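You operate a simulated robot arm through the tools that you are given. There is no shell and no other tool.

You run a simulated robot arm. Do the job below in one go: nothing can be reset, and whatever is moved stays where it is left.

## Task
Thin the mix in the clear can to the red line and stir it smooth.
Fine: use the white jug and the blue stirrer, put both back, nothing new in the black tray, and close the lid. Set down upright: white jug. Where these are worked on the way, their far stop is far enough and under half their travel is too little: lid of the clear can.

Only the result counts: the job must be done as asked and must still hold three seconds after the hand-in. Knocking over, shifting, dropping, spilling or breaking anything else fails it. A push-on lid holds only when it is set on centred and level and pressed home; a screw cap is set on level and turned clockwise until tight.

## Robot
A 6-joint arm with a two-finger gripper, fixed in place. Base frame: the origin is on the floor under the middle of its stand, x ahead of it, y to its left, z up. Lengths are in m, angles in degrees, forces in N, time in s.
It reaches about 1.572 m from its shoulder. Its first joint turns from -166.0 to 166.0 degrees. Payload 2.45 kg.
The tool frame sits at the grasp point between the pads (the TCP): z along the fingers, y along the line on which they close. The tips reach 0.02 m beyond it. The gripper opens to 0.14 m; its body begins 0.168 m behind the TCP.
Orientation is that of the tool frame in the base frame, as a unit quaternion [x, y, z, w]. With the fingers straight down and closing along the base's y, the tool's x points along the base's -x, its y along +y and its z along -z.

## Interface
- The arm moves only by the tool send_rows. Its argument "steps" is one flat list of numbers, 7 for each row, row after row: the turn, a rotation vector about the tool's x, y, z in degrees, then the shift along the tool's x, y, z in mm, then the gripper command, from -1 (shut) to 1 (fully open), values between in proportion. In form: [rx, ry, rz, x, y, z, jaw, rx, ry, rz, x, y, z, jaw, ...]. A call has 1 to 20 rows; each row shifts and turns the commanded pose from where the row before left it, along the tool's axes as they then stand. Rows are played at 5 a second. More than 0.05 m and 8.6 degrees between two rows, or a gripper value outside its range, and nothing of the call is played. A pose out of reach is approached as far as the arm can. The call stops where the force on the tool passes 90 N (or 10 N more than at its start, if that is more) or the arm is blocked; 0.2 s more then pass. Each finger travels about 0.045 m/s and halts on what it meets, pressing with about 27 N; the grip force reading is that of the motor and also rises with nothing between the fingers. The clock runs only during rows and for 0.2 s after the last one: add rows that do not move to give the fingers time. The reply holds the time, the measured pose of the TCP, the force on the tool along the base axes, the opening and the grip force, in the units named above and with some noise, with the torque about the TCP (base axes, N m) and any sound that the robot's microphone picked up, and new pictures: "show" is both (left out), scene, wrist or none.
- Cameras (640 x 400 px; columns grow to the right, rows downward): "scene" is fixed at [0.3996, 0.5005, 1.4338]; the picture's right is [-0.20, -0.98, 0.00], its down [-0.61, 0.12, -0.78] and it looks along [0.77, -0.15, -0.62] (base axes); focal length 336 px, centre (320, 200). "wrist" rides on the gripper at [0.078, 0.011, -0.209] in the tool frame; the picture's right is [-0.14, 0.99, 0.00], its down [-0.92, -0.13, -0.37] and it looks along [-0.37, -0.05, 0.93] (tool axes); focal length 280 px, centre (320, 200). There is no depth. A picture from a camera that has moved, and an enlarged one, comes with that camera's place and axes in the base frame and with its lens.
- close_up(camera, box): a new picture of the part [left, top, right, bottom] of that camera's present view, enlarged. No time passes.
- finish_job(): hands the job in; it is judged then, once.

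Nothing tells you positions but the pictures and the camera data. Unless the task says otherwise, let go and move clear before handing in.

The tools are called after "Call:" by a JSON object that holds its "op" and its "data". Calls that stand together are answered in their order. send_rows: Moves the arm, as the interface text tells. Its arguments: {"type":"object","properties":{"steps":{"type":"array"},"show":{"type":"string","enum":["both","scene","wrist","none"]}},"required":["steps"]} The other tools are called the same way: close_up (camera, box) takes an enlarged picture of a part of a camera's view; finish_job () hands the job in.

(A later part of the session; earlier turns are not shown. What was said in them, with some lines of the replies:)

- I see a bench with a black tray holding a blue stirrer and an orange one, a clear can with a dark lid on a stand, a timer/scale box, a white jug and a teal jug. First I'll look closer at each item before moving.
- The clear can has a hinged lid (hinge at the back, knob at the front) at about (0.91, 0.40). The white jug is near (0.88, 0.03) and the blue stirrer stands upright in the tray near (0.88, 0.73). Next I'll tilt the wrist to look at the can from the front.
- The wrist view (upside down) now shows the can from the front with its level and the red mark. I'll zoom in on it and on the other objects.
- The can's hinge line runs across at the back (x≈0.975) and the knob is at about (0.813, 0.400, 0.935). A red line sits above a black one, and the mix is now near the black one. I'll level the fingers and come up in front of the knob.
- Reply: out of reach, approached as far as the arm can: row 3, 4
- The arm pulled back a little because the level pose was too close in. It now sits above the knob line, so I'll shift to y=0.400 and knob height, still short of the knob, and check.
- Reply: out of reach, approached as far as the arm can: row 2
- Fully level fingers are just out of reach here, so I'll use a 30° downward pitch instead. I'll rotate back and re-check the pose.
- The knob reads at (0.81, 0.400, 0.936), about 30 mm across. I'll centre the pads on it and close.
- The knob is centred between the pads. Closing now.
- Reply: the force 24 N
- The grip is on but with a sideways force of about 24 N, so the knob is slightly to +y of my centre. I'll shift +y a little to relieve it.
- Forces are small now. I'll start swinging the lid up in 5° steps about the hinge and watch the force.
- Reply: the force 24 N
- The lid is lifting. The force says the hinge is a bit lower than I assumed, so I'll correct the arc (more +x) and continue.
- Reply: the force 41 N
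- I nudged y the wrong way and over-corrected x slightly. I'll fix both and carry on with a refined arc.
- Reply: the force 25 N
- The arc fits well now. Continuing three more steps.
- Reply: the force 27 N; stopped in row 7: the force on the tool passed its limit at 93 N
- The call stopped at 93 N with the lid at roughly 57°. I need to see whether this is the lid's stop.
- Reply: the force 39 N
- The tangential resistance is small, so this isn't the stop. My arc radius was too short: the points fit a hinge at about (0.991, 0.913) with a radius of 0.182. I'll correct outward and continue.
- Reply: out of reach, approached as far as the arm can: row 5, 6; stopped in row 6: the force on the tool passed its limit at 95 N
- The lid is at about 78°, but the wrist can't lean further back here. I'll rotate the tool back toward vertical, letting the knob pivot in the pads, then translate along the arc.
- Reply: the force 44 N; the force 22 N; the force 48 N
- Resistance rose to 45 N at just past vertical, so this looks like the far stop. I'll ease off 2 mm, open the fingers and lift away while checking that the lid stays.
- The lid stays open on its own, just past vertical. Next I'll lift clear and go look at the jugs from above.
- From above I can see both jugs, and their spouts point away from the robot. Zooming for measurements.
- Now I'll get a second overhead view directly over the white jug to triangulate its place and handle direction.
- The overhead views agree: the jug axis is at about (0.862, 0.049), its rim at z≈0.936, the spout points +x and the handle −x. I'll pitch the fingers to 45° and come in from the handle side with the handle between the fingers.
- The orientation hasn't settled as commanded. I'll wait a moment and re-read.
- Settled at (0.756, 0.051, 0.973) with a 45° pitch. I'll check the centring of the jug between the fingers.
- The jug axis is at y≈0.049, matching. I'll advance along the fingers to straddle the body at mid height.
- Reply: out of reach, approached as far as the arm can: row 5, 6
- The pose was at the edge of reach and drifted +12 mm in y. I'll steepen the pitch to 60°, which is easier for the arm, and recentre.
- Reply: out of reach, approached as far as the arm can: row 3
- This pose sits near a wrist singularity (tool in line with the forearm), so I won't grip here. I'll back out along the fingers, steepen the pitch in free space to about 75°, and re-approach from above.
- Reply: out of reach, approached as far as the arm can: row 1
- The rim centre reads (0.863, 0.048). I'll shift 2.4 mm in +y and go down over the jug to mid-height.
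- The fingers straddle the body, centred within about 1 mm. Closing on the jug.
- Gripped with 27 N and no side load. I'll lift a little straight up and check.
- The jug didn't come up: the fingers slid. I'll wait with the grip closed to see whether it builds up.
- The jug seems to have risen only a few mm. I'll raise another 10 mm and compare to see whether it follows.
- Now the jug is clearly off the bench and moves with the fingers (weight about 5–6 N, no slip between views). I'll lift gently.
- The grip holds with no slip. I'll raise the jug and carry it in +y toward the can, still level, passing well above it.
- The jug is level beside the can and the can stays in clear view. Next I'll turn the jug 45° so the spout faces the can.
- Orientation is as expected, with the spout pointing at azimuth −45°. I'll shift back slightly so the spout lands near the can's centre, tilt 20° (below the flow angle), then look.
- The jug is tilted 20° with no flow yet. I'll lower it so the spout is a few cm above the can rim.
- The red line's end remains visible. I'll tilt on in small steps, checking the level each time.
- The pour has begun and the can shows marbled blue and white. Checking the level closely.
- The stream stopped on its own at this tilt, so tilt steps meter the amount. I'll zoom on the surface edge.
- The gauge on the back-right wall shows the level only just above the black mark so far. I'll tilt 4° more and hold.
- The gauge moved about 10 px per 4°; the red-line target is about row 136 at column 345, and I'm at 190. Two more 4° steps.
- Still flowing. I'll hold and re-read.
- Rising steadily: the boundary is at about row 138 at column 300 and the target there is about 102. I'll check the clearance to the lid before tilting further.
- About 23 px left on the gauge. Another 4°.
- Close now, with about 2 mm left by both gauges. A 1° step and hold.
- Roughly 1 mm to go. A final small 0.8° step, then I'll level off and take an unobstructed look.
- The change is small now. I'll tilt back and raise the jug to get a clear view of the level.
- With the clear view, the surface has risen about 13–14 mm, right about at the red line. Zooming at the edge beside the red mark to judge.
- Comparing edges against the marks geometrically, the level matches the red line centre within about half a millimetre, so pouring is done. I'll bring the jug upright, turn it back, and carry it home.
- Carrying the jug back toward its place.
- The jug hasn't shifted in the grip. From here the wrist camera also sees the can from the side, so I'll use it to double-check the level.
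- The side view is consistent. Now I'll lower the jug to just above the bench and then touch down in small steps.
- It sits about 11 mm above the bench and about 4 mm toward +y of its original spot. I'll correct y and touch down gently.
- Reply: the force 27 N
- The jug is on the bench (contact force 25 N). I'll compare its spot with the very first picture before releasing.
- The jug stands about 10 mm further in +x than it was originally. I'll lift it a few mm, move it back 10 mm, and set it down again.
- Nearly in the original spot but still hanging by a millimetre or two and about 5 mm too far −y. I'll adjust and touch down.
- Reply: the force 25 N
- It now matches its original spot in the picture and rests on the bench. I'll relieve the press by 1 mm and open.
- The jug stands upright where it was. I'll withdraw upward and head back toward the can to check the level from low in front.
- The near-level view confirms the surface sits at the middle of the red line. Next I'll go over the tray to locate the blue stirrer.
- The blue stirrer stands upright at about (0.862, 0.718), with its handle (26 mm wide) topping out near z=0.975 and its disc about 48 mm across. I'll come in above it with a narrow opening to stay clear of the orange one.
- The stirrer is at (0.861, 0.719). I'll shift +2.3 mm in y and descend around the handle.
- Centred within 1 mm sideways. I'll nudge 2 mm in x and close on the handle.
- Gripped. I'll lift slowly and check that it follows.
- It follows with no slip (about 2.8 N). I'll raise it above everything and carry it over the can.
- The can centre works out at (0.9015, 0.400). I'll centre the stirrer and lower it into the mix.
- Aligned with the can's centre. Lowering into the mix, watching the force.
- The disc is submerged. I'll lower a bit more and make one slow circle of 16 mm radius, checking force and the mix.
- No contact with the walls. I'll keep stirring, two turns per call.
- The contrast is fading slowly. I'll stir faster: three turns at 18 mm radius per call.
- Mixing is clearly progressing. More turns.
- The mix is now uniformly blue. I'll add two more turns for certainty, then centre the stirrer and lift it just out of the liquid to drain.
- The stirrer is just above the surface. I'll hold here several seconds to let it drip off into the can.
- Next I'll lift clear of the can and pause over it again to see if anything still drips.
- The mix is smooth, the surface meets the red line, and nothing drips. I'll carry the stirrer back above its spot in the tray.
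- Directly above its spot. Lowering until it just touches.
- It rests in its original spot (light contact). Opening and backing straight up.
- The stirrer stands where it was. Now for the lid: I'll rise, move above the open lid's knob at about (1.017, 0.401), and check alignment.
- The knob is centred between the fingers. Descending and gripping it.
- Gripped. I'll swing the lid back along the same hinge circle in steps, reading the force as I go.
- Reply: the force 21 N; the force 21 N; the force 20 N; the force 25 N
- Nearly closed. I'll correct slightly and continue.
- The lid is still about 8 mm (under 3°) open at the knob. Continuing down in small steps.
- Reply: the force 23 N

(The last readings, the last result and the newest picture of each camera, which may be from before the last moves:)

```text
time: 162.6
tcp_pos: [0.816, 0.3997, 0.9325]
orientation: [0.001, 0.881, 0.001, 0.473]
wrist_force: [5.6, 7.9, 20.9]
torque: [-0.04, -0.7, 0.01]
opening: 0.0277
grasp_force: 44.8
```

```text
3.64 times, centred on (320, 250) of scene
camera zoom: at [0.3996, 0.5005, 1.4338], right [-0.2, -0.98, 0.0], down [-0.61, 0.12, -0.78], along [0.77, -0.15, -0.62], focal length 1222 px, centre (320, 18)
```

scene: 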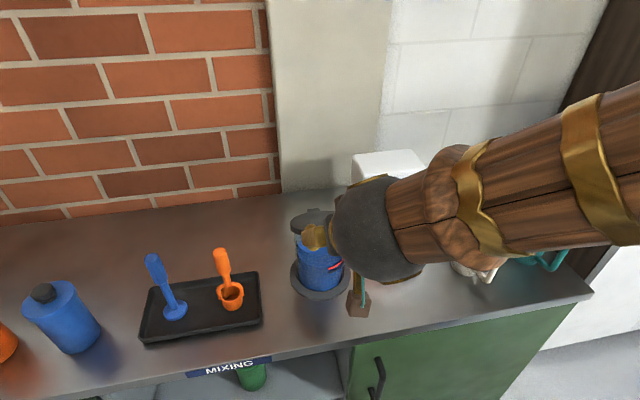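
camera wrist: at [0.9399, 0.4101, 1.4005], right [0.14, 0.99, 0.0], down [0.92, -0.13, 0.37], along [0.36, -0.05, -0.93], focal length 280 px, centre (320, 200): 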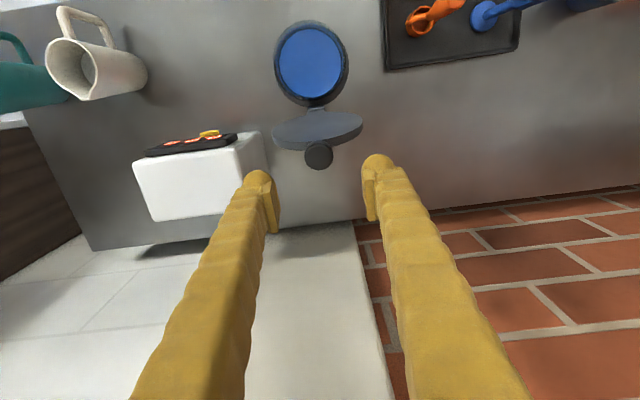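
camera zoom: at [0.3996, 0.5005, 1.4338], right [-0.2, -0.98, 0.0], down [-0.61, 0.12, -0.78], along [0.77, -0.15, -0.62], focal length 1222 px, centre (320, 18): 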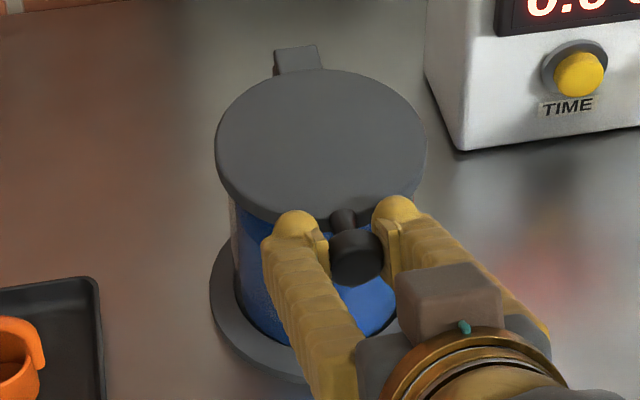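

Contact force is rising with the knob back at its original picture position, so the lid is closed. I'll press a touch more to seat it, then release.

Call:
{"op": "send_rows", "data": {"steps": [0, 0, 0, 0.85, 0, 0.55, -1, 0, 0, 0, 0, 0, 0, -1, 0, 0, 0, -0.85, 0, -0.55, -1, 0, 0, 0, 0, 0, 0, -0.4, 0, 0, 0, 0, 0, 0, -0.1, 0, 0, 0, 0, 0, 0, -0.1], "show": "none"}}

Call:
{"op": "close_up", "data": {"camera": "scene", "box": [270, 195, 370, 305]}}

Call:
{"op": "close_up", "data": {"camera": "wrist", "box": [220, 100, 420, 280]}}

```text
time: 164.0
tcp_pos: [0.8161, 0.3999, 0.9306]
orientation: [0.0, 0.882, 0.001, 0.472]
wrist_force: [0.0, -0.4, 0.6]
torque: [0.01, -0.01, -0.02]
opening: 0.0631
grasp_force: 0.0
```

```text
3.64 times, centred on (320, 250) of scene
camera zoom: at [0.3996, 0.5005, 1.4338], right [-0.2, -0.98, 0.0], down [-0.61, 0.12, -0.78], along [0.77, -0.15, -0.62], focal length 1222 px, centre (320, 18)
```

zoom: 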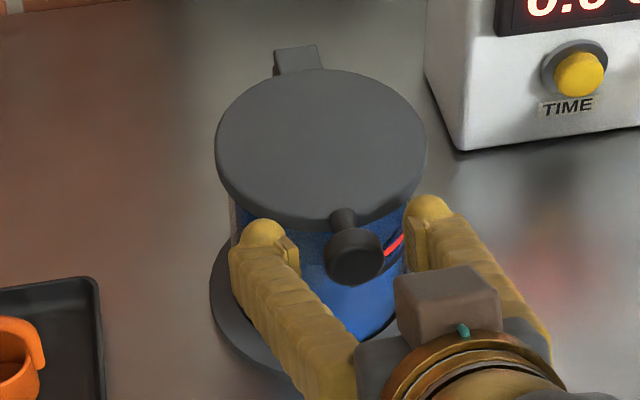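

```text
2.22 times, centred on (320, 190) of wrist
camera zoom: at [0.599, 0.411, 0.9833], right [0.08, 0.99, 0.12], down [0.2, -0.13, 0.97], along [0.98, -0.05, -0.21], focal length 623 px, centre (320, 222)
```

zoom: 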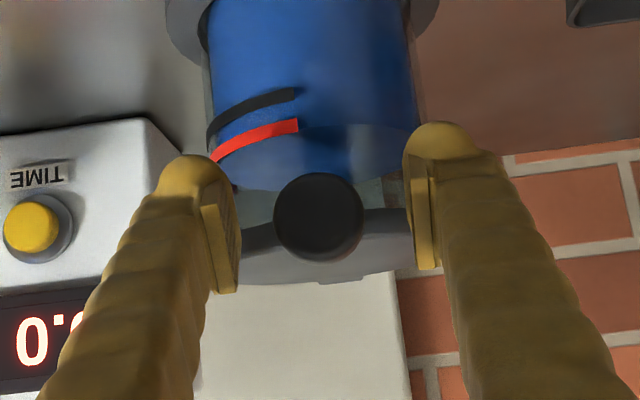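

The lid matches its original closed position. I'll back away and inspect everything.

Call:
{"op": "send_rows", "data": {"steps": [0, 0, 0, 0, 0, -20, 0, 0, 0, 0, 0, 0, -30, 0.2, 0, 0, 0, 0, 0, -40, 0.5, 0, 0, 0, -10, 0, -40, 1, 0, 0, 0, 0, 0, 0, 1], "show": "both"}}

Call:
{"op": "close_up", "data": {"camera": "wrist", "box": [250, 90, 390, 240]}}

Call:
{"op": "close_up", "data": {"camera": "scene", "box": [270, 195, 370, 305]}}

```text
time: 165.2
tcp_pos: [0.7121, 0.4008, 1.0127]
orientation: [0.0, 0.881, 0.001, 0.473]
wrist_force: [0.1, -0.3, 0.9]
torque: [0.01, -0.01, 0.02]
opening: 0.1401
grasp_force: 0.1
camera wrist: at [0.4952, 0.4113, 1.0652], right [0.08, 0.99, 0.12], down [0.2, -0.13, 0.97], along [0.98, -0.05, -0.21], focal length 280 px, centre (320, 200)
```

scene: 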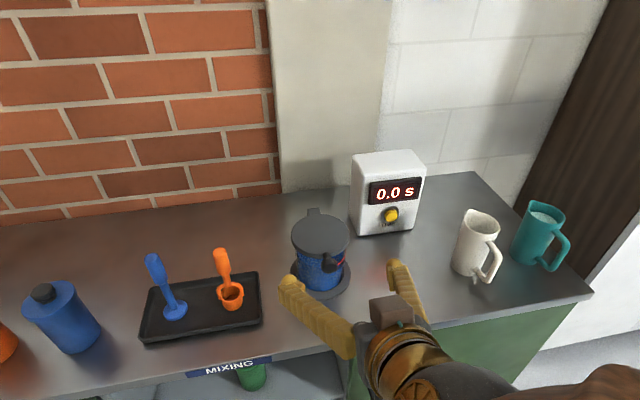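
wrist: 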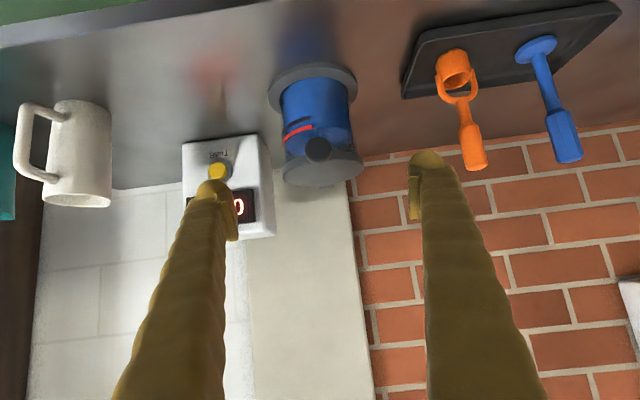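

```text
2.67 times, centred on (320, 165) of wrist
camera zoom: at [0.4952, 0.4113, 1.0652], right [0.08, 0.99, 0.12], down [0.2, -0.13, 0.97], along [0.98, -0.05, -0.21], focal length 748 px, centre (320, 293)
```

zoom: 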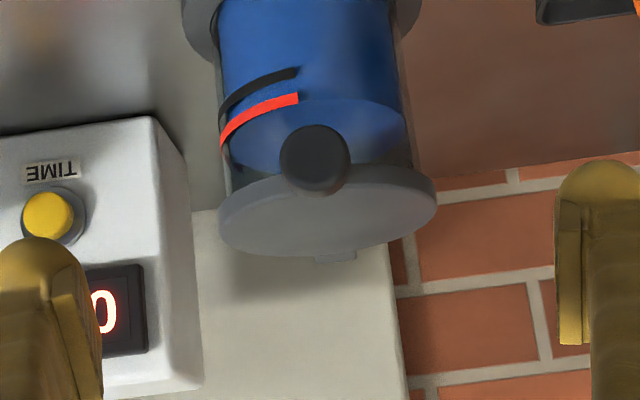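

```text
3.64 times, centred on (320, 250) of scene
camera zoom: at [0.3996, 0.5005, 1.4338], right [-0.2, -0.98, 0.0], down [-0.61, 0.12, -0.78], along [0.77, -0.15, -0.62], focal length 1222 px, centre (320, 18)
```

zoom: 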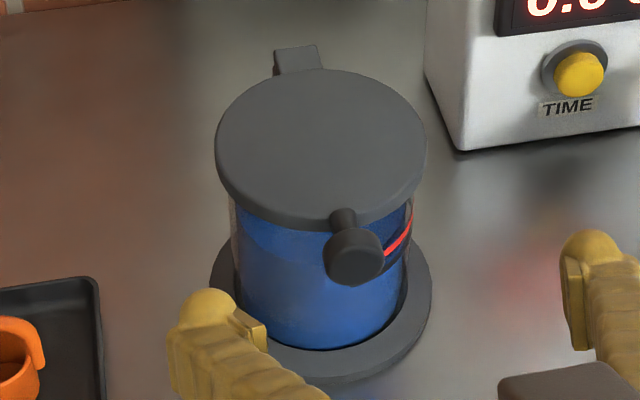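

Everything matches the initial layout with the lid closed. I'll check the tray and bench once more for drips, and move the arm well clear.

Call:
{"op": "send_rows", "data": {"steps": [0, 0, 0, -30, 0, -30, 1, 0, 0, 0, -30, 0, -30, 1, 0, 0, 0, -30, 0, -30, 1, 0, 0, 0, -30, 0, -20, 1, 0, 0, 0, 0, 0, 0, 1], "show": "scene"}}

Call:
{"op": "close_up", "data": {"camera": "scene", "box": [120, 230, 280, 350]}}

Call:
{"op": "close_up", "data": {"camera": "scene", "box": [430, 180, 590, 300]}}

Call:
{"op": "close_up", "data": {"camera": "scene", "box": [260, 190, 400, 310]}}

```text
time: 166.4
tcp_pos: [0.6864, 0.4003, 1.1703]
orientation: [0.0, 0.882, 0.0, 0.472]
wrist_force: [0.1, -0.7, 0.0]
torque: [-0.03, 0.0, 0.04]
opening: 0.1401
grasp_force: 0.1
```

scene: 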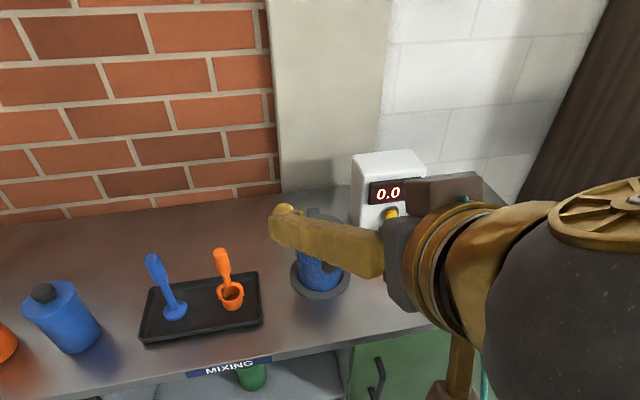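

```text
3.33 times, centred on (200, 290) of scene
camera zoom: at [0.3996, 0.5005, 1.4338], right [-0.2, -0.98, 0.0], down [-0.61, 0.12, -0.78], along [0.77, -0.15, -0.62], focal length 1120 px, centre (720, -100)
```

zoom: 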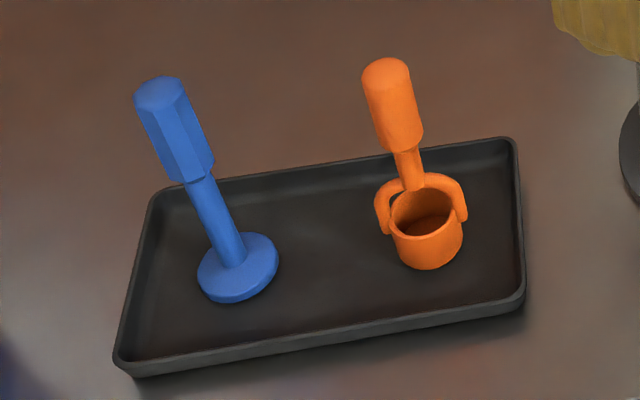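

```text
3.33 times, centred on (510, 240) of scene
camera zoom: at [0.3996, 0.5005, 1.4338], right [-0.2, -0.98, 0.0], down [-0.61, 0.12, -0.78], along [0.77, -0.15, -0.62], focal length 1120 px, centre (-313, 67)
```

zoom: 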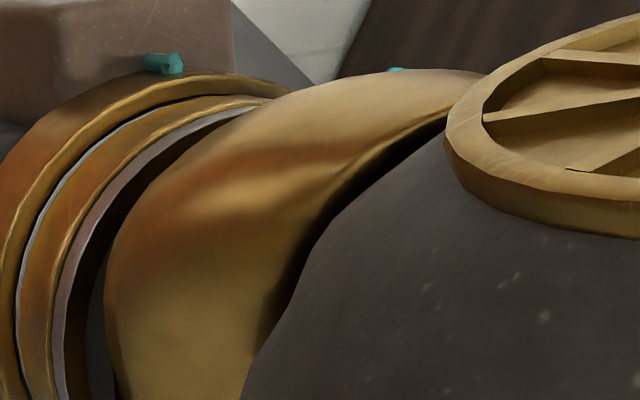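

```text
3.33 times, centred on (330, 250) of scene
camera zoom: at [0.3996, 0.5005, 1.4338], right [-0.2, -0.98, 0.0], down [-0.61, 0.12, -0.78], along [0.77, -0.15, -0.62], focal length 1120 px, centre (287, 33)
```

zoom: 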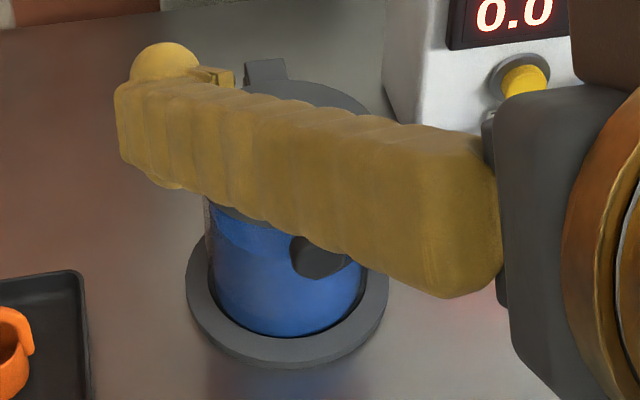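

The tray holds only the two original items. The stirrer and jug are back upright in their places, the lid is closed, the mix is smooth at the red line, and the arm is clear. Handing in.

Call:
{"op": "finish_job", "data": {}}

```text
The job is handed in.
```

The job is handed in: the mix in the clear can is thinned to the red line and stirred smooth. I have no verdict back, so this is based on my own checks.

- **Level:** before stirring, a near-level view showed the surface at the middle of the red line. It looked the same from above after stirring.
- **Mix:** the white marbling disappeared and the colour was an even blue. I gave it two more turns after that.
- **White jug:** it stands upright on its original spot. It slipped about 2 cm in the grip during the first lift, and I had to reposition it by about a centimetre when setting it down.
- **Blue stirrer:** it is back in its original place in the black tray. I let it drain over the can first, and I saw no drips or anything new in the tray.
- **Lid:** it was opened to its far stop for the work. It is now closed, and its knob is back where it was in the first picture. During opening, one move stopped when the force passed 90 N, and another soon after when the arm reached its limit. I saw no sign of damage or shifting from either.

The arm is clear of everything. I saw nothing else moved or spilled in the last views; the jugs were hidden behind the arm in the very last one.
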